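You operate a simulated robot arm through the tools that you are given. There is no shell and no other tool. Be economical: measure what you need, move in short steps, check, and stop when the job is done.

You run a simulated robot arm. Do the job below in one go: nothing can be reset, and whatever is moved stays where it is left.

JOB
Chase the black bolt by hand: in, out and in again. Then screw the silver bolt into its hole.
Fine: the silver bolt stands in the pin rack.

The check looks at the end state, three seconds after you hand in, the way a careful person would. Anything else that was tipped, shoved, dropped, spilled or broken makes it a failure.

ROBOT AND FRAMES
A 7-joint arm with a two-finger parallel gripper, fixed in place. Base frame: the origin is at the foot of the arm, x ahead of it, y to its left, z up. Readings come in mm, rad, newtons and seconds.
With the tool pointing down near the work surface it reaches from about 300 to 700 mm from the base axis. Its first joint turns from -1.152 to 1.152 rad. Payload 1.57 kg.
The tool frame sits at the grasp point between the pads (the TCP): z along the fingers, y along the line on which they close. The tips reach 30 mm beyond it. Largest opening 110 mm; finger width 24, thickness 12; the body of the gripper, 48 by 112 mm, starts 78 mm behind the TCP.
Orientation is told as [roll, pitch, yaw] about the base's x, y, z axes, in that order, counted from this pose: with the fingers straight down and closing along the base's y, the tool's x points along the base's -x, its y along +y and its z along -z.

CONTROLS
- The arm moves only by the tool send_rows. Its argument "rows" is a list that holds one entry, the list of rows, each a list of 7 numbers: the turn, a rotation vector about the tool's x, y, z in units of 60 degrees (1.0 is 60 degrees), then the shift along the tool's x, y, z in units of 150 mm (1.0 is 150 mm), then the gripper command, from -1 (fully open) to 1 (shut), values between in proportion. In form: [[[wx, wy, wz, dx, dy, dz, grip], ...]]. A call has 1 to 20 rows; each row is the pose to reach, as a shift and turn from the pose commanded when the call began, along the tool's axes at that moment. A call with a number of a shift or a turn outside -1 to 1 is refused whole. Each row takes 0.2 s and may step no farther than 50 mm and 0.15 rad from the row before; otherwise, or with a gripper value out of range, the whole call is refused. Where a pose cannot be reached the arm comes as near as it can. A force on the tool above 40 N (or 10 N above the force at the start of the call, whichever is more), or a blocked arm, ends the call early, and 0.2 s more pass. The fingers move at their own pace (about 108 mm/s each) and stop on an object; they squeeze with about 22 N. The grip force told is the motor's: it shows also when the fingers shut on nothing. Time passes only in rows, and 0.2 s behind the last, so rows that repeat a pose let the fingers close. The reply holds the time, the measured pose of the TCP, the force on the tool along the base axes, the opening and the grip force, in the units named above and with some noise, with the torque about the TCP (base axes, N m) and any sound that the robot's microphone picked up, and new pictures: "show" is both (left out), scene, wrist or none.
- Cameras (640 x 400 px; columns grow to the right, rows downward): "scene" is fixed at [157.4, -382.4, 1412.3]; the picture's right is [0.85, -0.53, 0.00], its down [-0.26, -0.42, -0.87] and it looks along [0.46, 0.74, -0.49] (base axes); focal length 359 px, centre (320, 200). "wrist" rides on the gripper at [70, 16, -141] in the tool frame; the picture's right is [-0.23, 0.97, 0.00], its down [-0.86, -0.20, -0.48] and it looks along [-0.47, -0.11, 0.88] (tool axes); focal length 222 px, centre (320, 200). There is no depth. A picture from a camera that has moved, and an enlarged one, comes with that camera's place and axes in the base frame and with its lens.
- zoom(camera, box): a new picture of the part [left, top, right, bottom] of that camera's present view, enlarged. It takes no simulated time.
- sign_off(): hands the job in; it is judged then, once.

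Work in short steps. Places have to be worked out from the pictures, the camera data and where the tool is seen: move nearer, look again, correct. Check each grasp and each placing, and mend what went wrong. You have 120 turns and 200 pictures in all, those below and enlarged ones among them. Open the gripper and draw the arm clear of the work before you hand the job in, unless the task says otherwise; then end with one line.

The tools are called after "Call:" by a JSON object that holds its "fn" and its "kwargs". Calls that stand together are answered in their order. send_rows: Moves the arm, as the interface text tells. Its arguments: {"type":"object","properties":{"rows":{"type":"array"},"show":{"type":"string","enum":["both","scene","wrist","none"]}},"required":["rows"]} The other tools are called the same way: zoom (camera, box) takes an enlarged picture of a part of a camera's view; sign_off () hands the job in.

At the start:

```text
clock: 0.0
ee_pos: [310.8, 267.0, 1194.0]
ee_rot: [0.001, 0.0, 0.0]
ft_force: [0.1, -1.2, -1.0]
torque: [0.03, -0.02, 0.05]
gripper_width: 110.1
grip_force: 0.0
```

scene: 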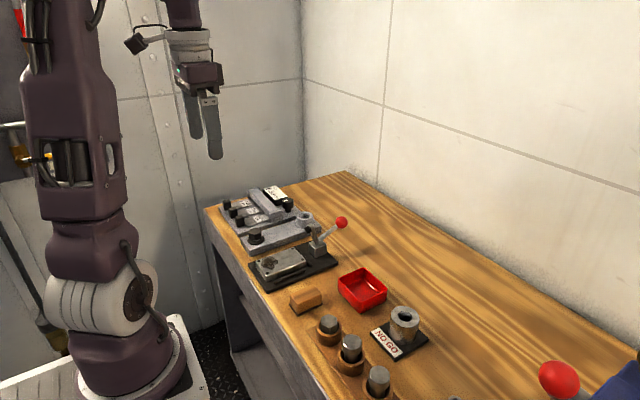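
wrist: 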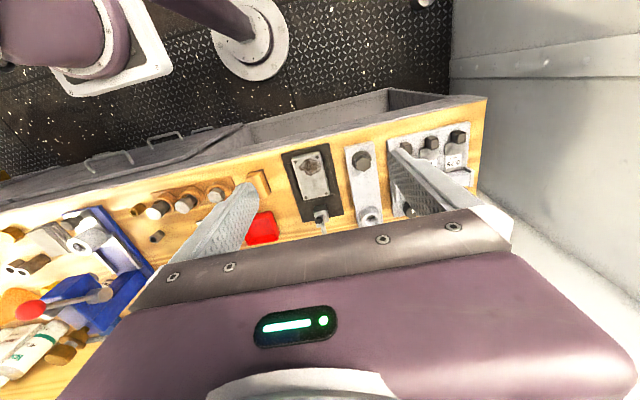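

I'll start by enlarging both views to identify the bolts, holes and rack.

Call:
{"fn": "zoom", "kwargs": {"camera": "scene", "box": [200, 170, 360, 300]}}

Call:
{"fn": "zoom", "kwargs": {"camera": "wrist", "box": [240, 110, 500, 260]}}

Call:
{"fn": "zoom", "kwargs": {"camera": "scene", "box": [280, 260, 480, 400]}}

```text
3.08 times, centred on (280, 235) of scene
camera zoom: at [157.4, -382.4, 1412.3], right [0.85, -0.53, 0.0], down [-0.26, -0.42, -0.87], along [0.46, 0.74, -0.49], focal length 1105 px, centre (443, 92)
```

zoom: 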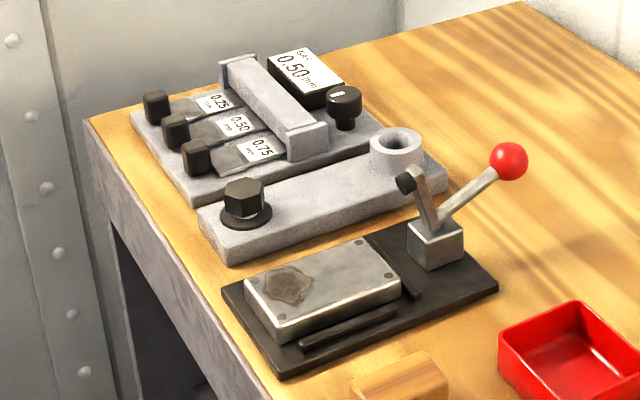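

```text
2.46 times, centred on (370, 185) of wrist
camera zoom: at [241.0, 283.8, 1335.5], right [0.23, 0.97, 0.0], down [0.86, -0.2, 0.48], along [0.47, -0.11, -0.88], focal length 547 px, centre (197, 237)
```

zoom: 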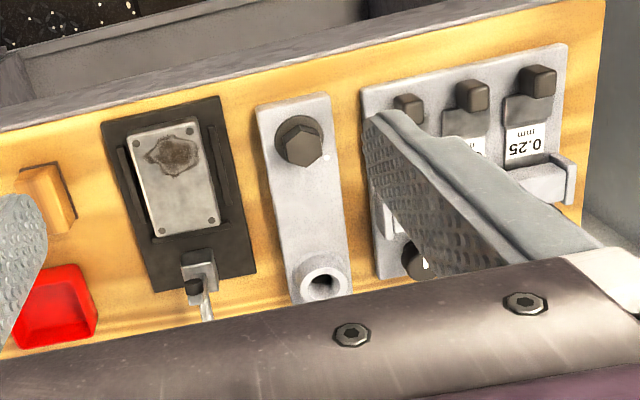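

```text
2.86 times, centred on (380, 330) of scene
camera zoom: at [157.4, -382.4, 1412.3], right [0.85, -0.53, 0.0], down [-0.26, -0.42, -0.87], along [0.46, 0.74, -0.49], focal length 1026 px, centre (149, -171)
```

zoom: 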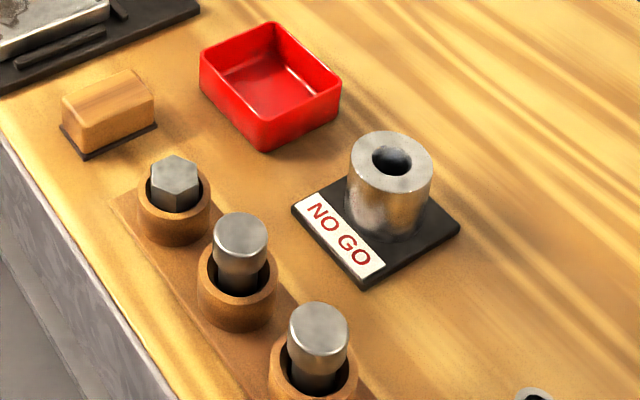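

The black bolt's head is near (413, 337, ~890), the boss hole near (556, 334), and the silver hex bolt near (421, 10) in the rack. I move nearer, above the black bolt, and look again.

Call:
{"fn": "send_rows", "kwargs": {"rows": [[[0, 0, 0, -0.1, 0.08, 0.16, -1], [0, 0, 0, -0.2, 0.16, 0.32, -1], [0, 0, 0, -0.3, 0.24, 0.48, -1], [0, 0, 0, -0.4, 0.32, 0.64, -1], [0, 0, 0, -0.5, 0.4, 0.8, -1], [0, 0, 0, -0.6, 0.467, 0.96, -1], [0, 0, 0, -0.6, 0.467, 0.96, -1]]]}}

```text
clock: 1.6
ee_pos: [399.9, 337.6, 1048.2]
ee_rot: [0.0, 0.0, 0.001]
ft_force: [0.3, 0.2, 0.2]
torque: [-0.06, -0.01, 0.0]
gripper_width: 109.9
grip_force: 0.1
camera wrist: at [329.1, 355.1, 1189.6], right [0.23, 0.97, 0.0], down [0.85, -0.2, 0.48], along [0.47, -0.11, -0.88], focal length 222 px, centre (320, 200)
```

scene: 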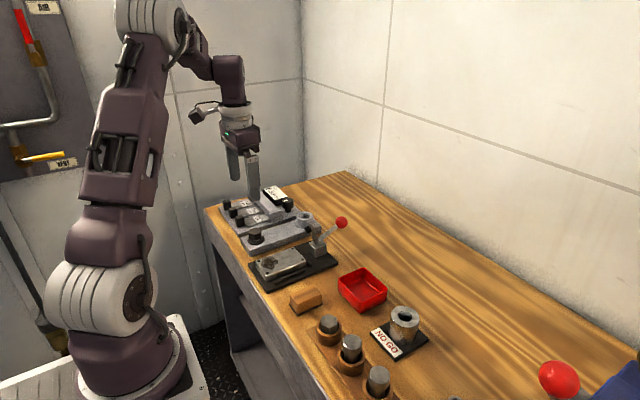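
wrist: 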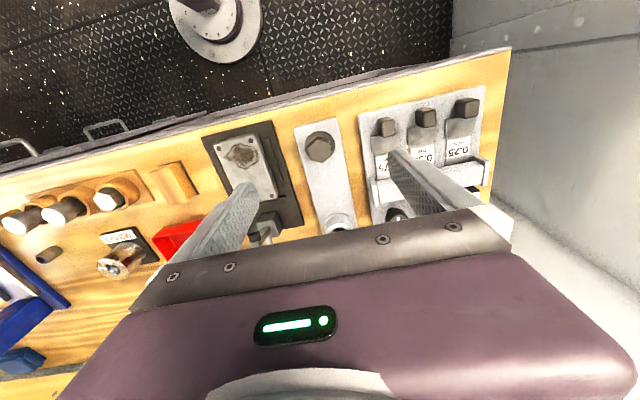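

The bolt head's at about (407, 337). Zoom for detail on it, the boss and the rack.

Call:
{"fn": "zoom", "kwargs": {"camera": "wrist", "box": [270, 110, 390, 240]}}

Call:
{"fn": "zoom", "kwargs": {"camera": "scene", "box": [235, 205, 325, 262]}}

Call:
{"fn": "zoom", "kwargs": {"camera": "wrist", "box": [0, 160, 200, 290]}}

```text
3.08 times, centred on (330, 175) of wrist
camera zoom: at [329.1, 355.1, 1189.6], right [0.23, 0.97, 0.0], down [0.85, -0.2, 0.48], along [0.47, -0.11, -0.88], focal length 684 px, centre (289, 277)
```

zoom: 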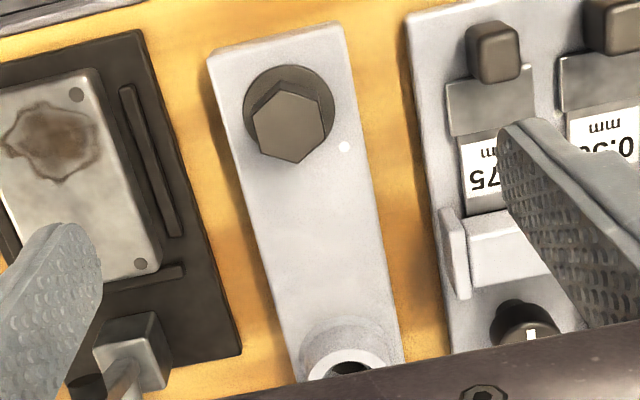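

```text
7.02 times, centred on (280, 234) of scene
camera zoom: at [157.4, -382.4, 1412.3], right [0.85, -0.53, 0.0], down [-0.26, -0.42, -0.87], along [0.46, 0.74, -0.49], focal length 2520 px, centre (601, -35)
```

zoom: 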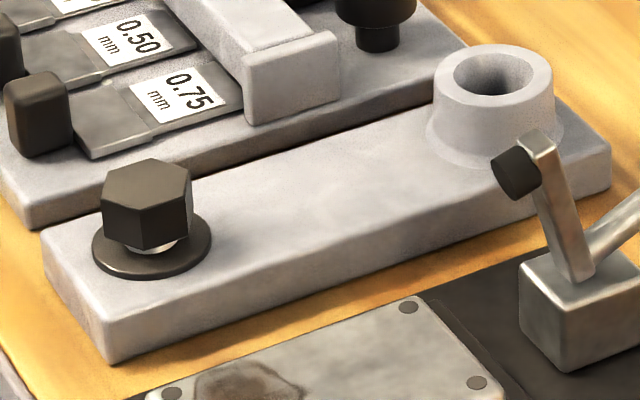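

```text
3.08 times, centred on (100, 225) of wrist
camera zoom: at [329.1, 355.1, 1189.6], right [0.23, 0.97, 0.0], down [0.85, -0.2, 0.48], along [0.47, -0.11, -0.88], focal length 684 px, centre (997, 123)
```

zoom: 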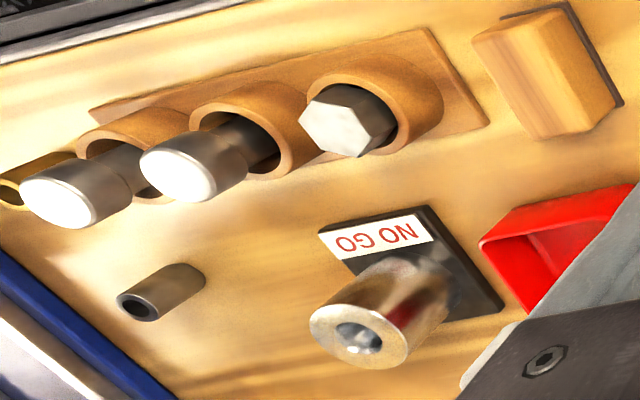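

The black bolt stands partly out above its washer, with hex faces about parallel to the base x, so the present yaw suits it. I lower to TCP z ≈ 960 to refine.

Call:
{"fn": "send_rows", "kwargs": {"rows": [[[0, 0, 0, -0.03, 0, 0.3, -1], [0, 0, 0, -0.06, 0, 0.58, -1], [0, 0, 0, -0.06, 0, 0.58, -1]]], "show": "wrist"}}

Call:
{"fn": "zoom", "kwargs": {"camera": "scene", "box": [220, 170, 320, 260]}}

Call:
{"fn": "zoom", "kwargs": {"camera": "wrist", "box": [240, 70, 420, 240]}}

```text
clock: 2.4
ee_pos: [407.7, 336.5, 959.3]
ee_rot: [0.001, 0.0, -0.001]
ft_force: [-0.1, 0.0, -0.2]
torque: [0.0, 0.0, -0.01]
gripper_width: 110.2
grip_force: 0.1
camera wrist: at [338.4, 353.5, 1100.8], right [0.23, 0.97, 0.0], down [0.86, -0.2, 0.48], along [0.47, -0.11, -0.88], focal length 222 px, centre (320, 200)
```

wrist: 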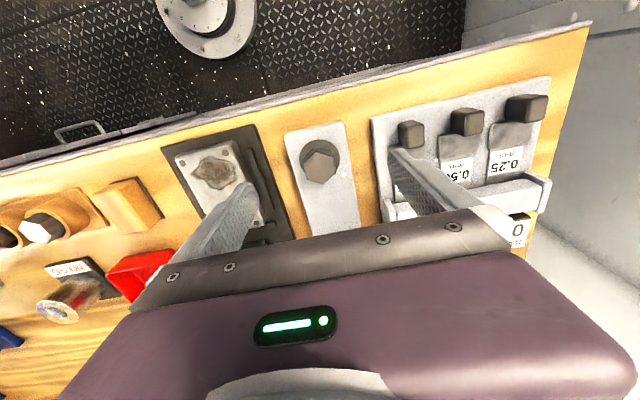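

```text
4.44 times, centred on (270, 215) of scene
camera zoom: at [157.4, -382.4, 1412.3], right [0.85, -0.53, 0.0], down [-0.26, -0.42, -0.87], along [0.46, 0.74, -0.49], focal length 1596 px, centre (542, 133)
```

zoom: 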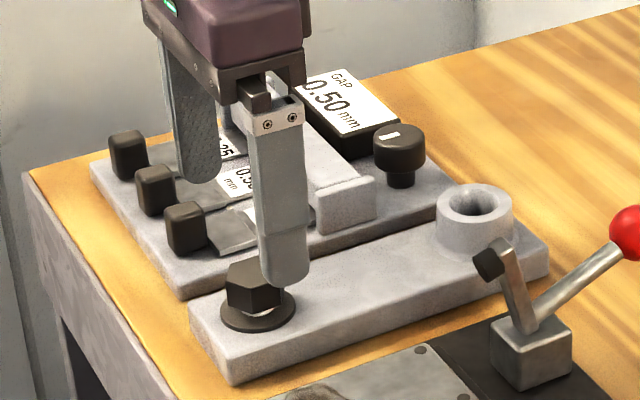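

```text
2.35 times, centred on (330, 155) of wrist
camera zoom: at [338.4, 353.5, 1100.8], right [0.23, 0.97, 0.0], down [0.86, -0.2, 0.48], along [0.47, -0.11, -0.88], focal length 523 px, centre (296, 306)
```

zoom: 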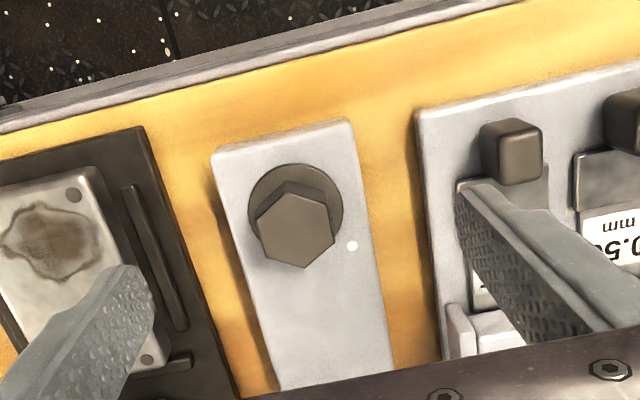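

Head ≈ (412, 336.5), top ≈ 900, washer top ≈ 876. I narrow to ~60 mm opening and lower until the tips sit beside the head, above the washer.

Call:
{"fn": "send_rows", "kwargs": {"rows": [[[0, 0, 0, -0.03, 0, 0, -0.09], [0, 0, 0, -0.03, 0, 0.1, -0.09], [0, 0, 0, -0.03, 0, 0.2, -0.09], [0, 0, 0, -0.03, 0, 0.3, -0.09], [0, 0, 0, -0.03, 0, 0.3, -0.09]]], "show": "wrist"}}

Call:
{"fn": "zoom", "kwargs": {"camera": "scene", "box": [220, 200, 300, 255]}}

Call:
{"fn": "zoom", "kwargs": {"camera": "wrist", "box": [260, 90, 400, 240]}}

```text
clock: 3.6
ee_pos: [413.8, 339.5, 917.5]
ee_rot: [0.0, 0.0, 0.0]
ft_force: [0.5, -0.6, -0.2]
torque: [0.01, 0.03, 0.02]
gripper_width: 59.8
grip_force: 0.1
camera wrist: at [344.1, 356.2, 1059.3], right [0.23, 0.97, 0.0], down [0.86, -0.2, 0.48], along [0.47, -0.11, -0.88], focal length 222 px, centre (320, 200)
```

wrist: 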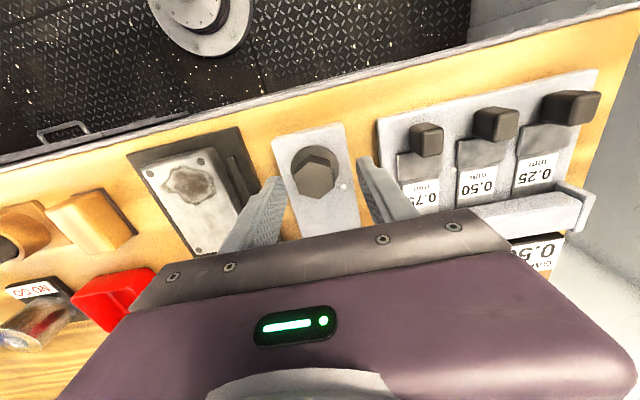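

```text
7.27 times, centred on (260, 228) of scene
camera zoom: at [157.4, -382.4, 1412.3], right [0.85, -0.53, 0.0], down [-0.26, -0.42, -0.87], along [0.46, 0.74, -0.49], focal length 2612 px, centre (756, 0)
```

zoom: 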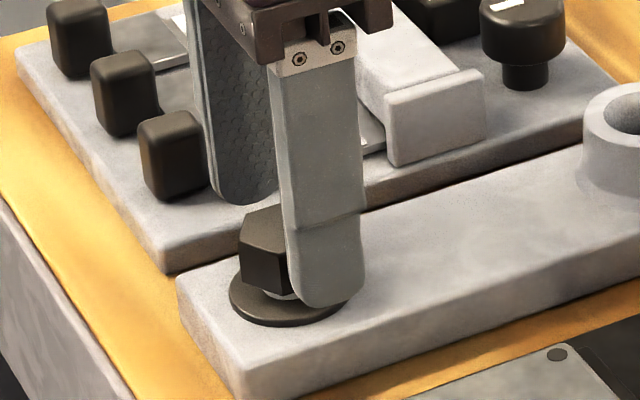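

```text
2.67 times, centred on (330, 165) of wrist
camera zoom: at [344.1, 356.2, 1059.3], right [0.23, 0.97, 0.0], down [0.86, -0.2, 0.48], along [0.47, -0.11, -0.88], focal length 592 px, centre (293, 293)
```

zoom: 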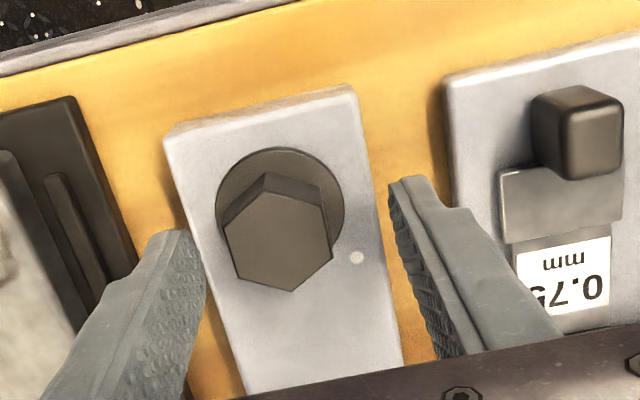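

Relative to the fingers, the head is about 4 mm to −y and 4 mm to −x. I correct, lower 5 mm, and close gently.

Call:
{"fn": "send_rows", "kwargs": {"rows": [[[0, 0, 0, 0.025, -0.025, 0.015, -0.09], [0, 0, 0, 0.025, -0.025, 0.03, -0.09], [0, 0, 0, 0.025, -0.025, 0.03, 0.2], [0, 0, 0, 0.025, -0.025, 0.03, 0.6], [0, 0, 0, 0.025, -0.025, 0.03, 0.8], [0, 0, 0, 0.025, -0.025, 0.03, 0.8]]], "show": "wrist"}}

Call:
{"fn": "zoom", "kwargs": {"camera": "scene", "box": [220, 200, 300, 255]}}

Call:
{"fn": "zoom", "kwargs": {"camera": "wrist", "box": [260, 90, 400, 240]}}

```text
clock: 5.0
ee_pos: [410.3, 336.2, 914.3]
ee_rot: [0.0, 0.0, 0.0]
ft_force: [1.9, 14.5, -4.7]
torque: [0.04, -0.14, 0.06]
gripper_width: 31.8
grip_force: 40.4
camera wrist: at [341.0, 351.8, 1055.7], right [0.23, 0.97, 0.0], down [0.85, -0.2, 0.48], along [0.47, -0.11, -0.88], focal length 222 px, centre (320, 200)
```

wrist: 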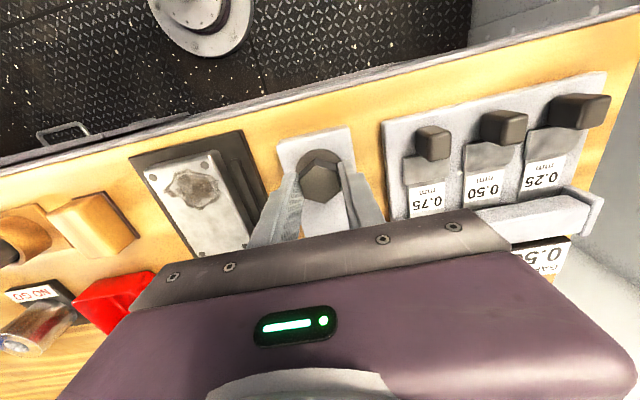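

```text
7.27 times, centred on (260, 228) of scene
camera zoom: at [157.5, -382.0, 1412.4], right [0.85, -0.53, 0.0], down [-0.26, -0.42, -0.87], along [0.46, 0.74, -0.49], focal length 2612 px, centre (756, 0)
```

zoom: 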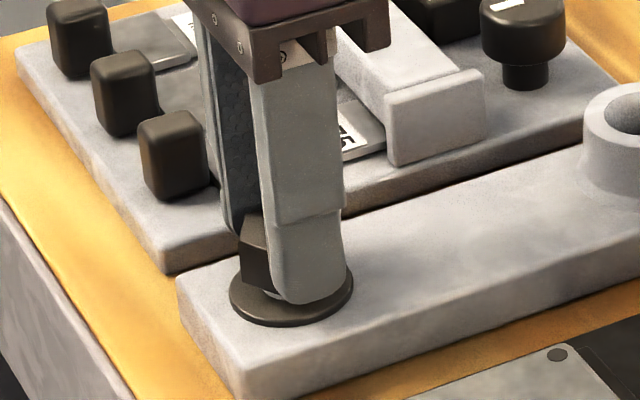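

```text
2.67 times, centred on (330, 165) of wrist
camera zoom: at [341.0, 351.8, 1055.7], right [0.23, 0.97, 0.0], down [0.85, -0.2, 0.48], along [0.47, -0.11, -0.88], focal length 592 px, centre (293, 293)
```

zoom: 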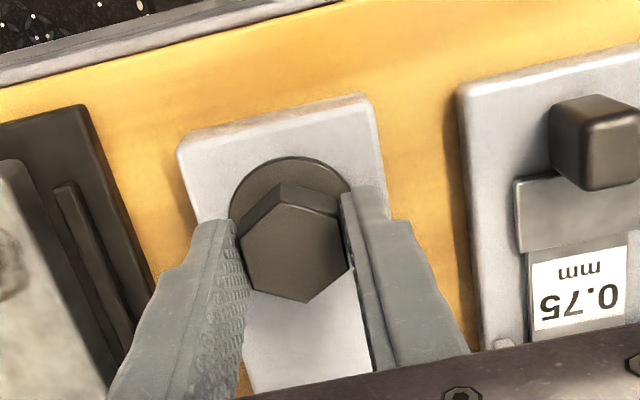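

Gripped squarely (31.8 mm across flats), with a small side force in +y; I shift +y 1.5 mm and turn 30° clockwise to learn the thread's feel.

Call:
{"fn": "send_rows", "kwargs": {"rows": [[[0, 0, 0, 0, 0.01, 0, 0.8], [0, 0, 0.125, 0, 0.01, 0, 0.8], [0, 0, 0.25, 0, 0.01, 0, 0.8], [0, 0, 0.375, 0, 0.01, 0, 0.8], [0, 0, 0.5, 0, 0.01, 0, 0.8]]], "show": "wrist"}}

Call:
{"fn": "zoom", "kwargs": {"camera": "scene", "box": [220, 200, 300, 255]}}

```text
clock: 6.2
ee_pos: [410.8, 336.0, 913.1]
ee_rot: [0.003, -0.001, -0.525]
ft_force: [9.5, 21.8, -12.7]
torque: [0.06, -0.32, 0.07]
gripper_width: 31.4
grip_force: 40.1
camera wrist: at [358.4, 384.9, 1055.5], right [0.68, 0.73, 0.0], down [0.64, -0.6, 0.48], along [0.35, -0.33, -0.88], focal length 222 px, centre (320, 200)
```

wrist: 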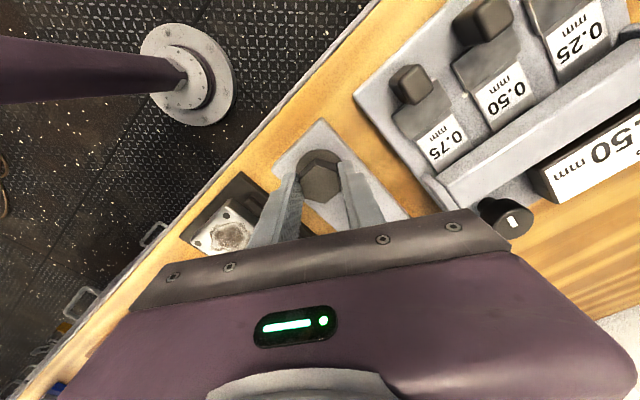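

```text
7.27 times, centred on (260, 228) of scene
camera zoom: at [157.8, -381.7, 1412.5], right [0.85, -0.53, 0.0], down [-0.26, -0.42, -0.87], along [0.46, 0.74, -0.49], focal length 2612 px, centre (756, 0)
```

zoom: 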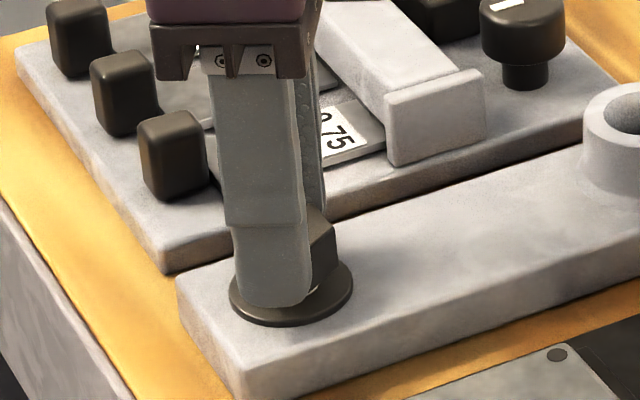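

The bolt turned 30° with the gripper, and it pulls the tool down (the thread advances). There's a side force along tool +y, so I test a 2 mm shift that way plus 1 mm down.

Call:
{"fn": "send_rows", "kwargs": {"rows": [[[0, 0, 0, 0, 0.014, 0.007, 0.8], [0, 0, 0, 0, 0.014, 0.007, 0.8]]], "show": "none"}}

```text
clock: 6.8
ee_pos: [411.2, 335.4, 913.9]
ee_rot: [0.002, 0.0, -0.524]
ft_force: [-7.8, 6.1, 24.0]
torque: [0.38, 0.22, -0.06]
gripper_width: 31.6
grip_force: 40.5
```

The side force is balanced now, but pushing down 1 mm was too much, so the lead is small. I relieve 0.7 mm, finish the 60° turn, release, go back to yaw 0 and regrip.

Call:
{"fn": "send_rows", "kwargs": {"rows": [[[0, 0, 0, 0, 0.014, -0.005, 0.8], [0, 0, 0.125, 0, 0.014, -0.004, 0.8], [0, 0, 0.25, 0, 0.014, -0.004, 0.8], [0, 0, 0.375, 0, 0.014, -0.003, 0.8], [0, 0, 0.5, 0, 0.014, -0.003, 0.8], [0, 0, 0.5, 0, 0.014, -0.003, 0.2], [0, 0, 0.375, 0, 0.014, -0.003, 0.2], [0, 0, 0.25, 0, 0.014, -0.003, 0.2], [0, 0, 0.125, 0, 0.014, -0.003, 0.2], [0, 0, 0, 0, 0.014, -0.003, 0.2], [0, 0, -0.125, 0, 0.014, -0.003, 0.2], [0, 0, -0.25, 0, 0.014, -0.003, 0.2], [0, 0, -0.375, 0, 0.014, -0.003, 0.2], [0, 0, -0.5, 0, 0.014, -0.003, 0.2], [0, 0, -0.5, 0, 0.014, -0.003, 0.2]]], "show": "wrist"}}

Call:
{"fn": "zoom", "kwargs": {"camera": "wrist", "box": [260, 90, 400, 240]}}

Call:
{"fn": "zoom", "kwargs": {"camera": "scene", "box": [220, 200, 300, 255]}}

```text
clock: 10.0
ee_pos: [412.6, 338.2, 912.5]
ee_rot: [-0.001, 0.001, 0.002]
ft_force: [0.6, -0.2, -0.5]
torque: [0.0, -0.02, -0.03]
gripper_width: 43.8
grip_force: 0.0
camera wrist: at [343.3, 355.8, 1054.3], right [0.23, 0.97, 0.0], down [0.86, -0.2, 0.48], along [0.47, -0.11, -0.88], focal length 222 px, centre (320, 200)
```

wrist: 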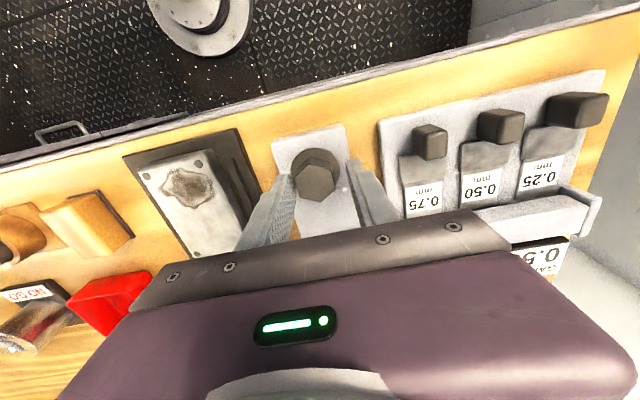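

```text
2.67 times, centred on (330, 165) of wrist
camera zoom: at [343.3, 355.8, 1054.3], right [0.23, 0.97, 0.0], down [0.86, -0.2, 0.48], along [0.47, -0.11, -0.88], focal length 592 px, centre (293, 293)
```

zoom: 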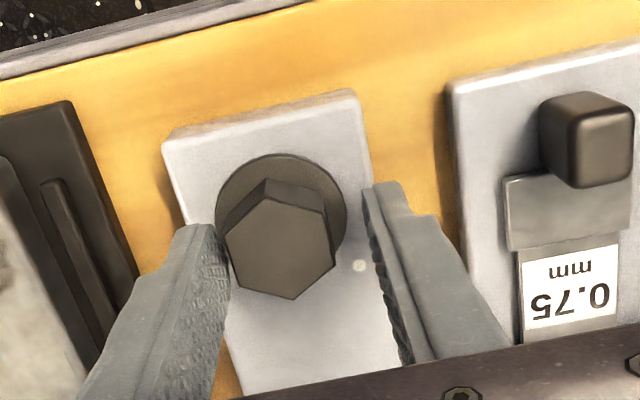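

```text
7.27 times, centred on (260, 228) of scene
camera zoom: at [157.4, -382.4, 1412.3], right [0.85, -0.53, 0.0], down [-0.26, -0.42, -0.87], along [0.46, 0.74, -0.49], focal length 2612 px, centre (756, 0)
```

zoom: 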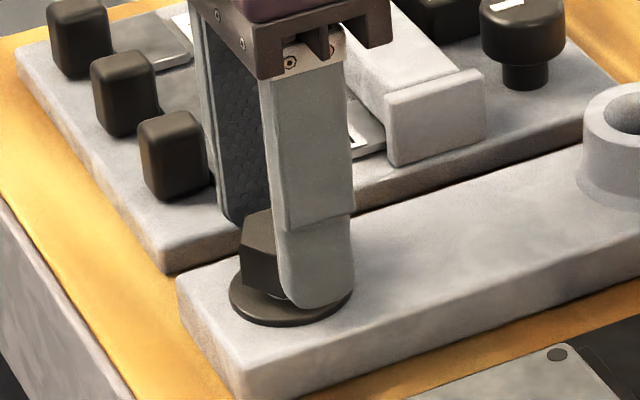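

After release the head is ~4 mm to −y of the finger centre. I recentre (−3.5 mm y, −1 mm x) and regrip, checking the forces.

Call:
{"fn": "send_rows", "kwargs": {"rows": [[[0, 0, 0, 0.007, -0.023, 0, 0.2], [0, 0, 0, 0.007, -0.023, 0, 0.2], [0, 0, 0, 0.007, -0.023, 0, 0.8], [0, 0, 0, 0.007, -0.023, 0, 0.8]]], "show": "wrist"}}

Call:
{"fn": "zoom", "kwargs": {"camera": "wrist", "box": [260, 90, 400, 240]}}

```text
clock: 11.0
ee_pos: [412.2, 335.4, 914.2]
ee_rot: [-0.003, 0.0, 0.0]
ft_force: [-0.6, -6.2, 3.0]
torque: [0.09, 0.05, 0.03]
gripper_width: 31.7
grip_force: 39.5
camera wrist: at [342.1, 352.3, 1055.0], right [0.23, 0.97, 0.0], down [0.86, -0.2, 0.48], along [0.47, -0.11, -0.88], focal length 222 px, centre (320, 200)
```

wrist: 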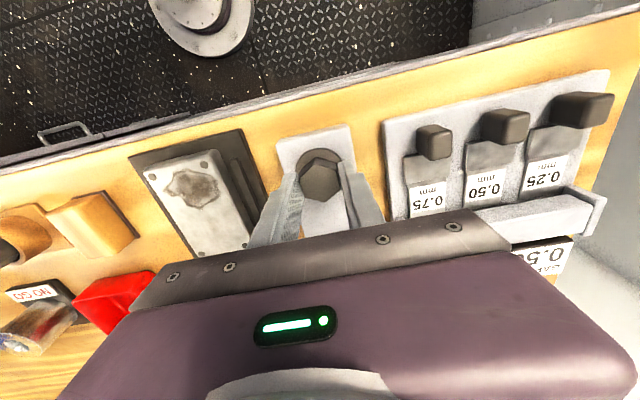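

```text
2.67 times, centred on (330, 165) of wrist
camera zoom: at [342.1, 352.3, 1055.0], right [0.23, 0.97, 0.0], down [0.86, -0.2, 0.48], along [0.47, -0.11, -0.88], focal length 592 px, centre (293, 293)
```

zoom: 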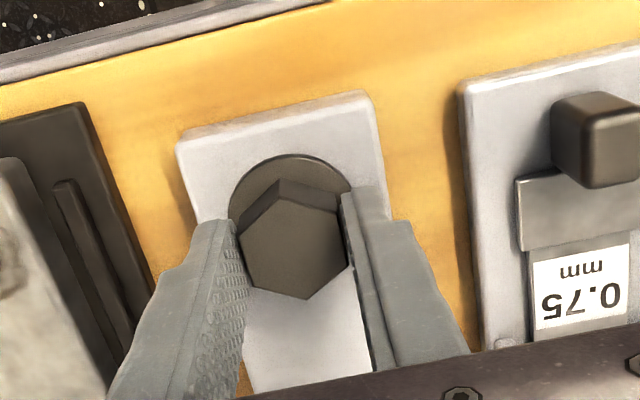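

Well centred now (−6 N side force; a 0.5 mm shift fixes it). I turn 60° holding z constant and read the vertical force to gauge the lead.

Call:
{"fn": "send_rows", "kwargs": {"rows": [[[0, 0, 0, 0, -0.003, 0, 0.8], [0, 0, 0.142, 0, -0.003, 0, 0.8], [0, 0, 0.284, 0, -0.003, 0, 0.8], [0, 0, 0.426, 0, -0.003, 0, 0.8], [0, 0, 0.568, 0, -0.003, 0, 0.8], [0, 0, 0.71, 0, -0.003, 0, 0.8], [0, 0, 0.852, 0, -0.003, 0, 0.8], [0, 0, 0.99, 0, -0.003, 0, 0.8]]], "show": "wrist"}}

Call:
{"fn": "zoom", "kwargs": {"camera": "scene", "box": [220, 200, 300, 255]}}

```text
clock: 12.8
ee_pos: [411.9, 335.0, 913.2]
ee_rot: [0.003, 0.002, -1.038]
ft_force: [12.3, 19.4, -12.9]
torque: [0.27, -0.01, 0.03]
gripper_width: 31.5
grip_force: 40.3
camera wrist: at [390.1, 403.9, 1054.3], right [0.95, 0.3, 0.0], down [0.26, -0.84, 0.48], along [0.14, -0.45, -0.88], focal length 222 px, centre (320, 200)
```

wrist: 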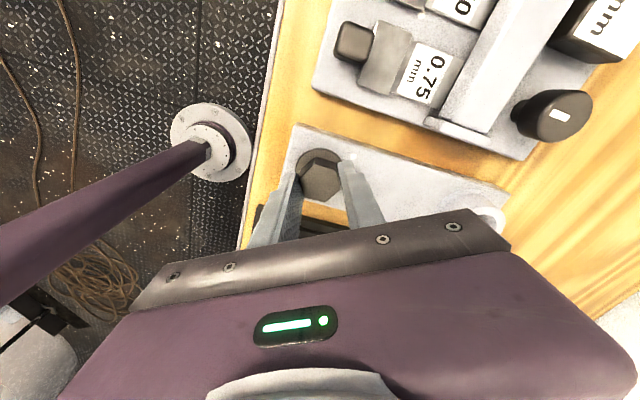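

```text
7.27 times, centred on (260, 228) of scene
camera zoom: at [157.9, -381.8, 1412.5], right [0.85, -0.53, 0.0], down [-0.26, -0.42, -0.87], along [0.46, 0.74, -0.49], focal length 2612 px, centre (756, 0)
```

zoom: 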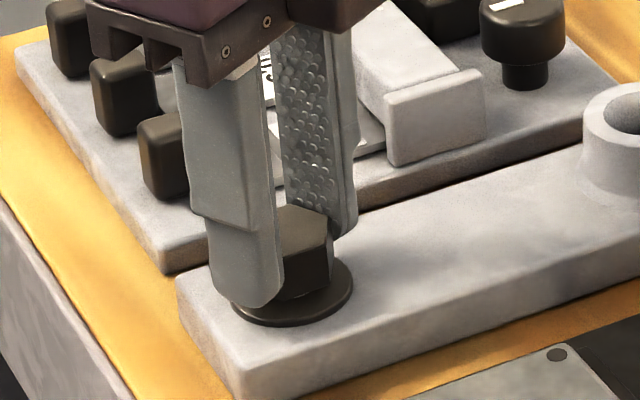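

The lead seems ≈2.7 mm/turn with ~5 mm gap left. Now I ratchet: open, go back 60°, close, turn 60°, following down, with a 1.5 mm centring shift.

Call:
{"fn": "send_rows", "kwargs": {"rows": [[[0, 0, 0, 0, 0, 0, 0.2], [0, 0, -0.14, 0, 0.01, 0.003, 0.2], [0, 0, -0.28, 0, 0.01, 0.003, 0.2], [0, 0, -0.42, 0, 0.01, 0.003, 0.2], [0, 0, -0.56, 0, 0.01, 0.003, 0.2], [0, 0, -0.7, 0, 0.01, 0.003, 0.2], [0, 0, -0.84, 0, 0.01, 0.003, 0.2], [0, 0, -0.98, 0, 0.01, 0.003, 0.2], [0, 0, -0.99, 0, 0.01, 0.003, 0.8], [0, 0, -0.99, 0, 0.01, 0.003, 0.8], [0, 0, -0.85, 0, 0.01, 0.003, 0.8], [0, 0, -0.71, 0, 0.01, 0.004, 0.8], [0, 0, -0.57, 0, 0.01, 0.004, 0.8], [0, 0, -0.43, 0, 0.01, 0.005, 0.8], [0, 0, -0.29, 0, 0.01, 0.005, 0.8], [0, 0, -0.15, 0, 0.01, 0.006, 0.8], [0, 0, -0.01, 0, 0.01, 0.006, 0.8]]], "show": "none"}}

```text
clock: 16.4
ee_pos: [412.7, 333.5, 911.3]
ee_rot: [-0.005, 0.0, -1.03]
ft_force: [-1.4, -15.8, 15.5]
torque: [0.03, 0.09, 0.02]
gripper_width: 31.5
grip_force: 40.2
```

Forces are moderate; I repeat the ratchet with a small centring tweak, and check visually.

Call:
{"fn": "send_rows", "kwargs": {"rows": [[[0, 0, 0, 0, 0, 0, 0.2], [0, 0, -0.14, -0.004, -0.002, 0, 0.2], [0, 0, -0.28, -0.004, -0.002, 0, 0.2], [0, 0, -0.42, -0.004, -0.002, 0, 0.2], [0, 0, -0.56, -0.004, -0.002, 0, 0.2], [0, 0, -0.7, -0.004, -0.002, 0, 0.2], [0, 0, -0.84, -0.004, -0.002, 0, 0.2], [0, 0, -0.98, -0.004, -0.002, 0, 0.2], [0, 0, -1, -0.004, -0.002, 0, 0.8], [0, 0, -1, -0.004, -0.002, 0, 0.8], [0, 0, -0.86, -0.004, -0.002, 0, 0.8], [0, 0, -0.72, -0.004, -0.002, 0.001, 0.8], [0, 0, -0.58, -0.004, -0.002, 0.001, 0.8], [0, 0, -0.44, -0.004, -0.002, 0.001, 0.8], [0, 0, -0.3, -0.004, -0.002, 0.002, 0.8], [0, 0, -0.16, -0.004, -0.002, 0.002, 0.8], [0, 0, -0.02, -0.004, -0.002, 0.003, 0.8], [0, 0, 0, -0.004, -0.002, 0.003, 0.8]]], "show": "none"}}

Call:
{"fn": "zoom", "kwargs": {"camera": "scene", "box": [220, 200, 300, 255]}}

```text
clock: 20.2
ee_pos: [412.1, 334.3, 911.0]
ee_rot: [-0.003, -0.001, -1.028]
ft_force: [-8.6, 5.4, -10.9]
torque: [-0.01, -0.22, -0.05]
gripper_width: 31.4
grip_force: 40.1
```

```text
7.27 times, centred on (260, 228) of scene
camera zoom: at [157.3, -382.2, 1412.4], right [0.85, -0.53, 0.0], down [-0.26, -0.42, -0.87], along [0.46, 0.74, -0.49], focal length 2612 px, centre (756, 0)
```

zoom: 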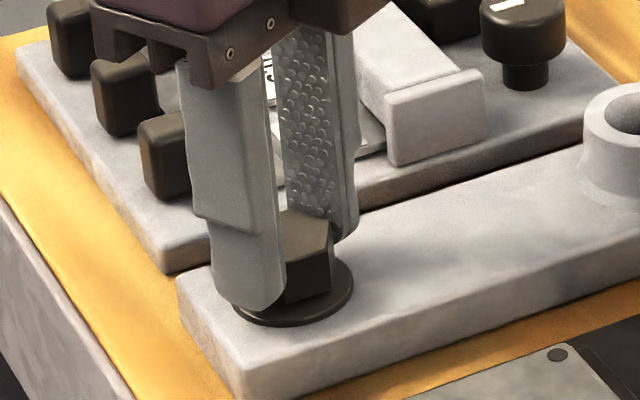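

Head sank ~2 mm over the last two turns, clearly going in. I continue, with slightly more following.

Call:
{"fn": "send_rows", "kwargs": {"rows": [[[0, 0, 0, 0, 0, 0.002, 0.2], [0, 0, -0.14, 0, 0, 0.003, 0.2], [0, 0, -0.28, 0, 0, 0.003, 0.2], [0, 0, -0.42, 0, 0, 0.003, 0.2], [0, 0, -0.56, 0, 0, 0.003, 0.2], [0, 0, -0.7, 0, 0, 0.003, 0.2], [0, 0, -0.84, 0, 0, 0.003, 0.2], [0, 0, -0.98, 0, 0, 0.003, 0.2], [0, 0, -1, 0, 0, 0.003, 0.8], [0, 0, -1, 0, 0, 0.003, 0.8], [0, 0, -0.86, 0, 0, 0.003, 0.8], [0, 0, -0.72, 0, 0, 0.004, 0.8], [0, 0, -0.58, 0, 0, 0.004, 0.8], [0, 0, -0.44, 0, 0, 0.005, 0.8], [0, 0, -0.3, 0, 0, 0.005, 0.8], [0, 0, -0.16, 0, 0, 0.006, 0.8], [0, 0, -0.02, 0, 0, 0.006, 0.8], [0, 0, 0, 0, 0, 0.007, 0.8]]], "show": "none"}}

Call:
{"fn": "zoom", "kwargs": {"camera": "scene", "box": [220, 200, 300, 255]}}

```text
clock: 24.0
ee_pos: [411.9, 334.2, 909.8]
ee_rot: [0.0, 0.001, -1.027]
ft_force: [-5.4, 6.9, -6.5]
torque: [-0.09, -0.34, 0.01]
gripper_width: 31.4
grip_force: 40.2
```

```text
7.27 times, centred on (260, 228) of scene
camera zoom: at [157.3, -382.2, 1412.4], right [0.85, -0.53, 0.0], down [-0.26, -0.42, -0.87], along [0.46, 0.74, -0.49], focal length 2612 px, centre (756, 0)
```

zoom: 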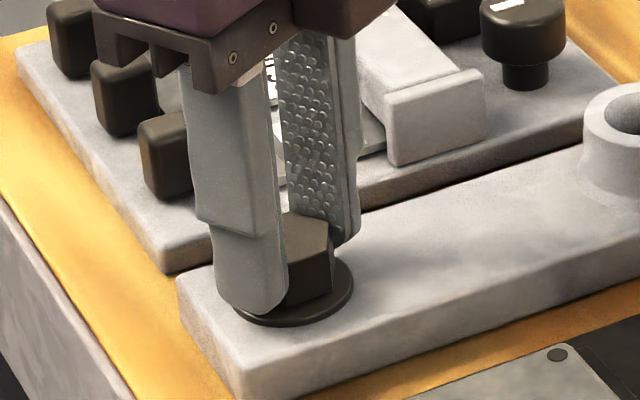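

Still descending about 1 mm per 60°. Next cycle, with less following so the tips stay off the washer.

Call:
{"fn": "send_rows", "kwargs": {"rows": [[[0, 0, 0, 0, 0, 0.001, 0.2], [0, 0, -0.14, 0, 0, 0.001, 0.2], [0, 0, -0.28, 0, 0, 0.001, 0.2], [0, 0, -0.42, 0, 0, 0.001, 0.2], [0, 0, -0.56, 0, 0, 0.001, 0.2], [0, 0, -0.7, 0, 0, 0.001, 0.2], [0, 0, -0.84, 0, 0, 0.001, 0.2], [0, 0, -0.98, 0, 0, 0.001, 0.2], [0, 0, -1, 0, 0, 0.001, 0.8], [0, 0, -1, 0, 0, 0.001, 0.8], [0, 0, -0.86, 0, 0, 0.001, 0.8], [0, 0, -0.72, 0, 0, 0.001, 0.8], [0, 0, -0.58, 0, 0, 0.002, 0.8], [0, 0, -0.44, 0, 0, 0.002, 0.8], [0, 0, -0.3, 0, 0, 0.003, 0.8], [0, 0, -0.16, 0, 0, 0.003, 0.8], [0, 0, -0.02, 0, 0, 0.004, 0.8], [0, 0, 0, 0, 0, 0.004, 0.8]]], "show": "none"}}

Call:
{"fn": "zoom", "kwargs": {"camera": "scene", "box": [220, 200, 300, 255]}}

```text
clock: 27.8
ee_pos: [412.3, 334.4, 909.9]
ee_rot: [0.0, -0.002, -1.029]
ft_force: [6.1, 0.1, -20.0]
torque: [0.54, -0.28, -0.01]
gripper_width: 31.7
grip_force: 40.1
```

```text
7.27 times, centred on (260, 228) of scene
camera zoom: at [157.8, -382.2, 1412.3], right [0.85, -0.53, 0.0], down [-0.26, -0.42, -0.87], along [0.46, 0.74, -0.49], focal length 2612 px, centre (756, 0)
```

zoom: 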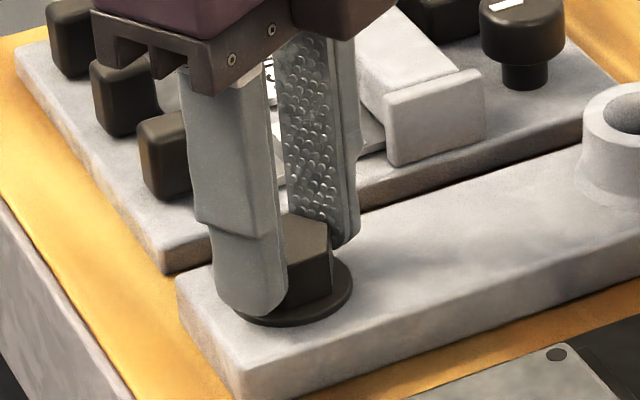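

Head looks almost on the washer. Another cycle; I watch for resistance.

Call:
{"fn": "send_rows", "kwargs": {"rows": [[[0, 0, 0, 0, 0, 0, 0.2], [0, 0, -0.14, 0, 0, 0.001, 0.2], [0, 0, -0.28, 0, 0, 0.001, 0.2], [0, 0, -0.42, 0, 0, 0.001, 0.2], [0, 0, -0.56, 0, 0, 0.001, 0.2], [0, 0, -0.7, 0, 0, 0.001, 0.2], [0, 0, -0.84, 0, 0, 0.001, 0.2], [0, 0, -0.98, 0, 0, 0.001, 0.2], [0, 0, -1, 0, 0, 0.001, 0.8], [0, 0, -1, 0, 0, 0.001, 0.8], [0, 0, -0.86, 0, 0, 0.001, 0.8], [0, 0, -0.72, 0, 0, 0.001, 0.8], [0, 0, -0.58, 0, 0, 0.002, 0.8], [0, 0, -0.44, 0, 0, 0.002, 0.8], [0, 0, -0.3, 0, 0, 0.003, 0.8], [0, 0, -0.16, 0, 0, 0.003, 0.8], [0, 0, -0.02, 0, 0, 0.004, 0.8], [0, 0, 0, 0, 0, 0.004, 0.8]]], "show": "none"}}

Call:
{"fn": "zoom", "kwargs": {"camera": "scene", "box": [220, 200, 300, 255]}}

```text
clock: 31.6
ee_pos: [411.6, 333.9, 908.5]
ee_rot: [-0.003, 0.0, -1.027]
ft_force: [-1.7, -1.0, -7.3]
torque: [0.07, -0.28, 0.49]
gripper_width: 31.5
grip_force: 40.5
```

```text
7.27 times, centred on (260, 228) of scene
camera zoom: at [157.4, -382.4, 1412.3], right [0.85, -0.53, 0.0], down [-0.26, -0.42, -0.87], along [0.46, 0.74, -0.49], focal length 2612 px, centre (756, 0)
```

zoom: 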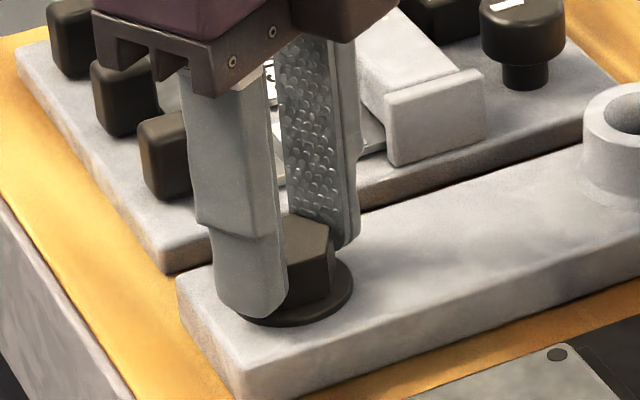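

Torque about z has risen to 0.49 Nm: seating. I turn a little further (15°) to confirm it is tight.

Call:
{"fn": "send_rows", "kwargs": {"rows": [[[0, 0, 0.08, 0, 0, 0, 0.8], [0, 0, 0.16, 0, 0, 0, 0.8], [0, 0, 0.24, 0, 0, 0, 0.8]]], "show": "wrist"}}

Call:
{"fn": "zoom", "kwargs": {"camera": "wrist", "box": [260, 90, 400, 240]}}

Call:
{"fn": "zoom", "kwargs": {"camera": "scene", "box": [220, 200, 300, 255]}}

```text
clock: 32.4
ee_pos: [412.7, 335.0, 909.5]
ee_rot: [-0.002, 0.001, -1.28]
ft_force: [-6.3, -5.6, 5.9]
torque: [-0.25, 0.22, 0.22]
gripper_width: 31.0
grip_force: 40.0
camera wrist: at [407.7, 406.5, 1050.8], right [1.0, 0.06, 0.0], down [0.06, -0.88, 0.48], along [0.03, -0.48, -0.88], focal length 222 px, centre (320, 200)
```

wrist: 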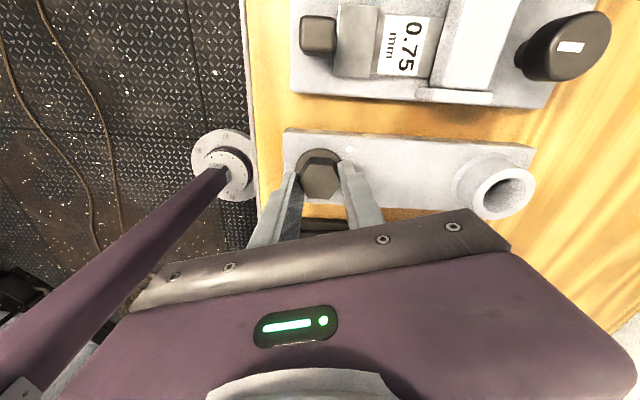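

```text
2.67 times, centred on (330, 165) of wrist
camera zoom: at [407.7, 406.5, 1050.8], right [1.0, 0.06, 0.0], down [0.06, -0.88, 0.48], along [0.03, -0.48, -0.88], focal length 592 px, centre (293, 293)
```

zoom: 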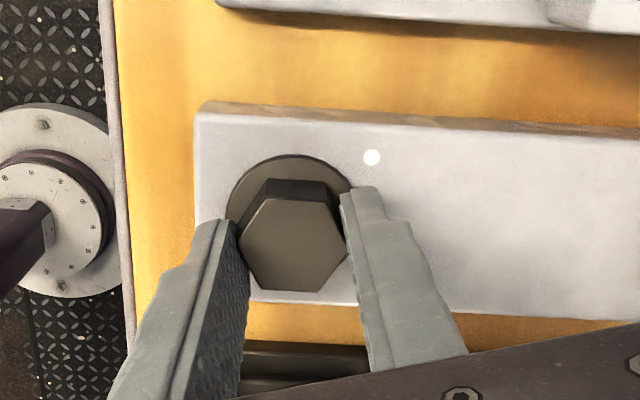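

```text
7.27 times, centred on (260, 228) of scene
camera zoom: at [157.1, -382.6, 1412.3], right [0.85, -0.53, 0.0], down [-0.26, -0.42, -0.87], along [0.46, 0.74, -0.49], focal length 2612 px, centre (756, 0)
```

zoom: 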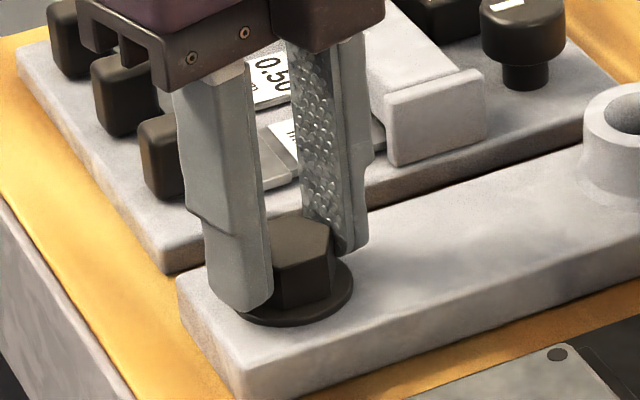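

Still ambiguous; another 20° while watching torque.

Call:
{"fn": "send_rows", "kwargs": {"rows": [[[0, 0, 0.1, 0, 0, 0, 0.8], [0, 0, 0.2, 0, 0, 0, 0.8], [0, 0, 0.3, 0, 0, 0, 0.8]]], "show": "wrist"}}

Call:
{"fn": "zoom", "kwargs": {"camera": "wrist", "box": [260, 90, 400, 240]}}

Call:
{"fn": "zoom", "kwargs": {"camera": "scene", "box": [220, 200, 300, 255]}}

```text
clock: 33.2
ee_pos: [411.9, 333.9, 909.0]
ee_rot: [-0.002, 0.002, -1.594]
ft_force: [-15.6, -6.0, 2.1]
torque: [-0.06, 0.19, 0.56]
gripper_width: 31.9
grip_force: 40.9
camera wrist: at [429.9, 403.8, 1050.5], right [0.97, -0.25, 0.0], down [-0.22, -0.85, 0.48], along [-0.12, -0.46, -0.88], focal length 222 px, centre (320, 200)
```

wrist: 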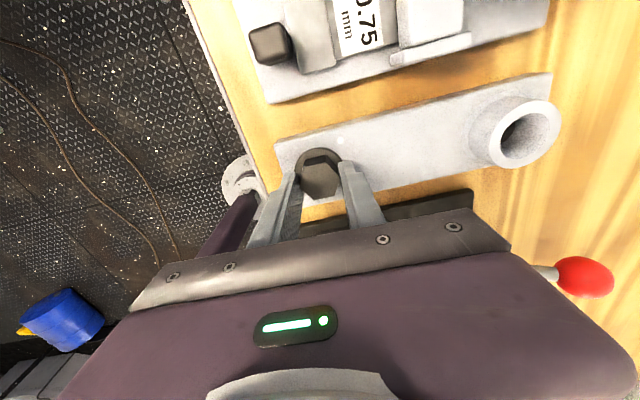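

```text
2.67 times, centred on (330, 165) of wrist
camera zoom: at [429.9, 403.8, 1050.5], right [0.97, -0.25, 0.0], down [-0.22, -0.85, 0.48], along [-0.12, -0.46, -0.88], focal length 592 px, centre (293, 293)
```

zoom: 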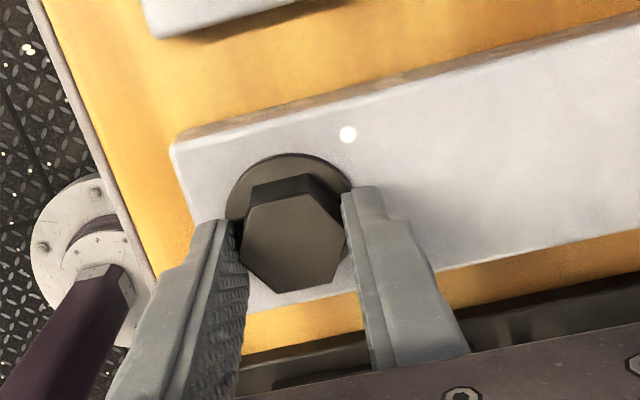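

```text
7.27 times, centred on (260, 228) of scene
camera zoom: at [157.0, -382.6, 1412.3], right [0.85, -0.53, 0.0], down [-0.26, -0.42, -0.87], along [0.46, 0.74, -0.49], focal length 2612 px, centre (756, 0)
```

zoom: 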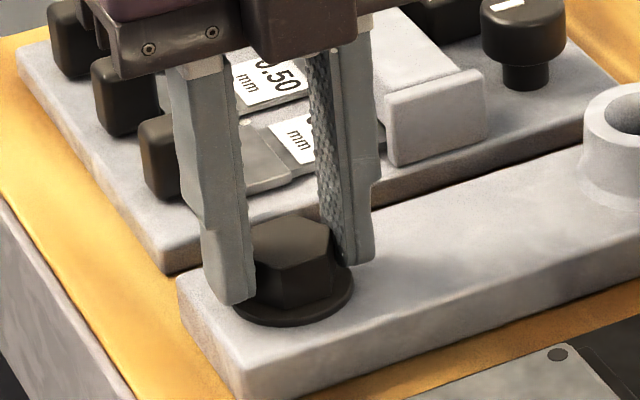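

The head now sits flush on the washer and the fingers slip on it: fully in. Now I back it out: counter-clockwise 60°, rising ~1 mm, then continue ratcheting.

Call:
{"fn": "send_rows", "kwargs": {"rows": [[[0, 0, -0.14, 0, 0, 0, 0.8], [0, 0, -0.28, 0, 0, -0.001, 0.8], [0, 0, -0.42, 0, 0, -0.002, 0.8], [0, 0, -0.56, 0, 0, -0.003, 0.8], [0, 0, -0.7, 0, 0, -0.004, 0.8], [0, 0, -0.84, 0, 0, -0.005, 0.8], [0, 0, -0.98, 0, 0, -0.006, 0.8]]], "show": "wrist"}}

Call:
{"fn": "zoom", "kwargs": {"camera": "wrist", "box": [260, 90, 400, 240]}}

```text
clock: 34.8
ee_pos: [412.8, 334.4, 910.6]
ee_rot: [0.002, 0.0, -0.561]
ft_force: [-1.6, -1.9, -0.9]
torque: [0.08, 0.56, -0.03]
gripper_width: 31.7
grip_force: 39.5
camera wrist: at [362.5, 385.8, 1051.5], right [0.71, 0.7, 0.0], down [0.62, -0.63, 0.48], along [0.34, -0.34, -0.88], focal length 222 px, centre (320, 200)
```

wrist: 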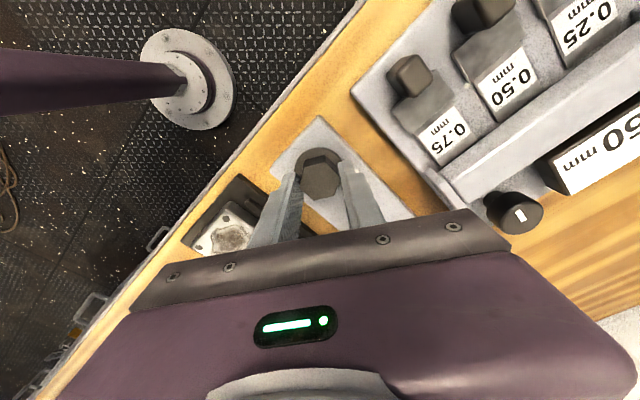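

```text
2.67 times, centred on (330, 165) of wrist
camera zoom: at [362.5, 385.8, 1051.5], right [0.71, 0.7, 0.0], down [0.62, -0.63, 0.48], along [0.34, -0.34, -0.88], focal length 592 px, centre (293, 293)
```

zoom: 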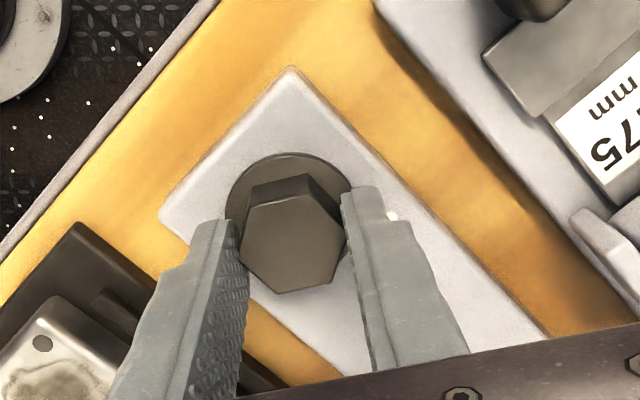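

The bolt turned back but sits ~20° off the finger alignment (it slipped while tightening). I open, realign by 20° clockwise, grip on flats and unscrew 80°.

Call:
{"fn": "send_rows", "kwargs": {"rows": [[[0, 0, 0, 0, 0, 0, 0.2], [0, 0, 0.12, 0, 0, 0, 0.2], [0, 0, 0.24, 0, 0, 0, 0.2], [0, 0, 0.34, 0, 0, 0, 0.2], [0, 0, 0.34, 0, 0, 0, 0.8], [0, 0, 0.34, 0, 0, 0, 0.8], [0, 0, 0.2, 0, 0, -0.001, 0.8], [0, 0, 0.06, 0, 0, -0.002, 0.8], [0, 0, -0.08, 0, 0, -0.003, 0.8], [0, 0, -0.22, 0, 0, -0.004, 0.8], [0, 0, -0.36, 0, 0, -0.005, 0.8], [0, 0, -0.5, 0, 0, -0.006, 0.8], [0, 0, -0.64, 0, 0, -0.007, 0.8], [0, 0, -0.78, 0, 0, -0.008, 0.8], [0, 0, -0.9, 0, 0, -0.009, 0.8], [0, 0, -1, 0, 0, -0.009, 0.8]]], "show": "wrist"}}

Call:
{"fn": "zoom", "kwargs": {"camera": "wrist", "box": [260, 90, 400, 240]}}

Call:
{"fn": "zoom", "kwargs": {"camera": "scene", "box": [220, 200, 300, 255]}}

```text
clock: 38.2
ee_pos: [413.9, 335.9, 911.4]
ee_rot: [0.002, -0.002, 0.485]
ft_force: [2.5, 22.1, 2.8]
torque: [0.18, 0.04, -0.06]
gripper_width: 31.2
grip_force: 39.7
camera wrist: at [343.6, 317.9, 1052.7], right [-0.25, 0.97, 0.0], down [0.85, 0.22, 0.48], along [0.46, 0.12, -0.88], focal length 222 px, centre (320, 200)
```

wrist: 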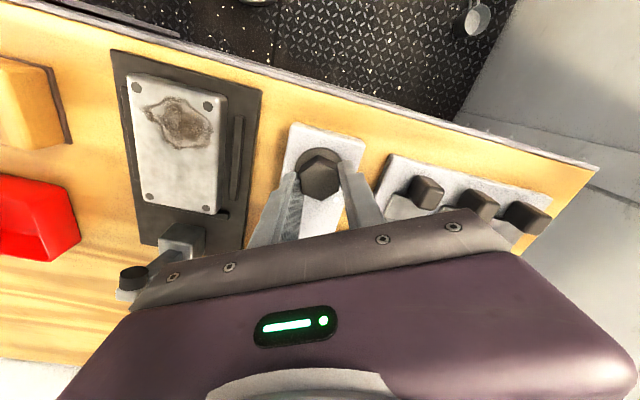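

```text
2.67 times, centred on (330, 165) of wrist
camera zoom: at [343.6, 317.9, 1052.7], right [-0.25, 0.97, 0.0], down [0.85, 0.22, 0.48], along [0.46, 0.12, -0.88], focal length 592 px, centre (293, 293)
```

zoom: 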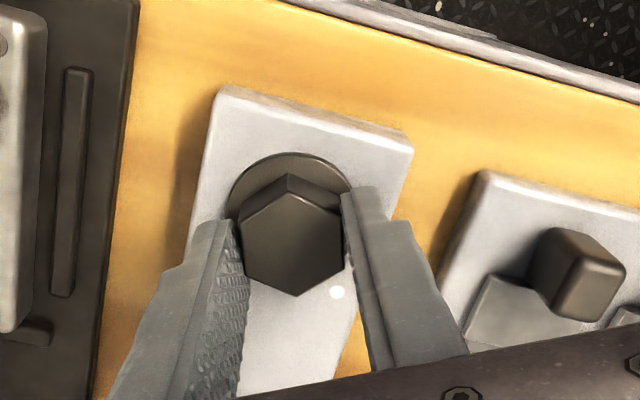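

```text
7.27 times, centred on (260, 228) of scene
camera zoom: at [157.4, -381.9, 1412.5], right [0.85, -0.53, 0.0], down [-0.26, -0.42, -0.87], along [0.46, 0.74, -0.49], focal length 2612 px, centre (756, 0)
```

zoom: 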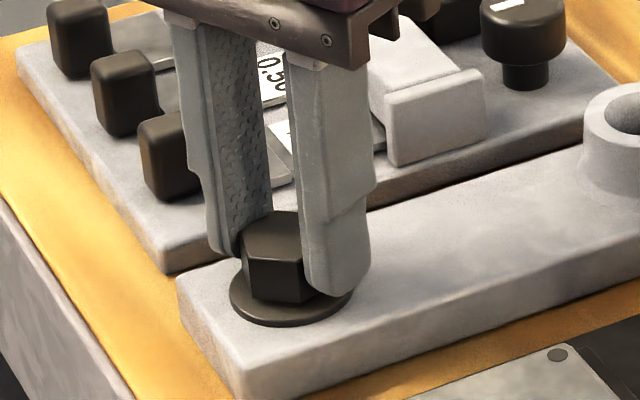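

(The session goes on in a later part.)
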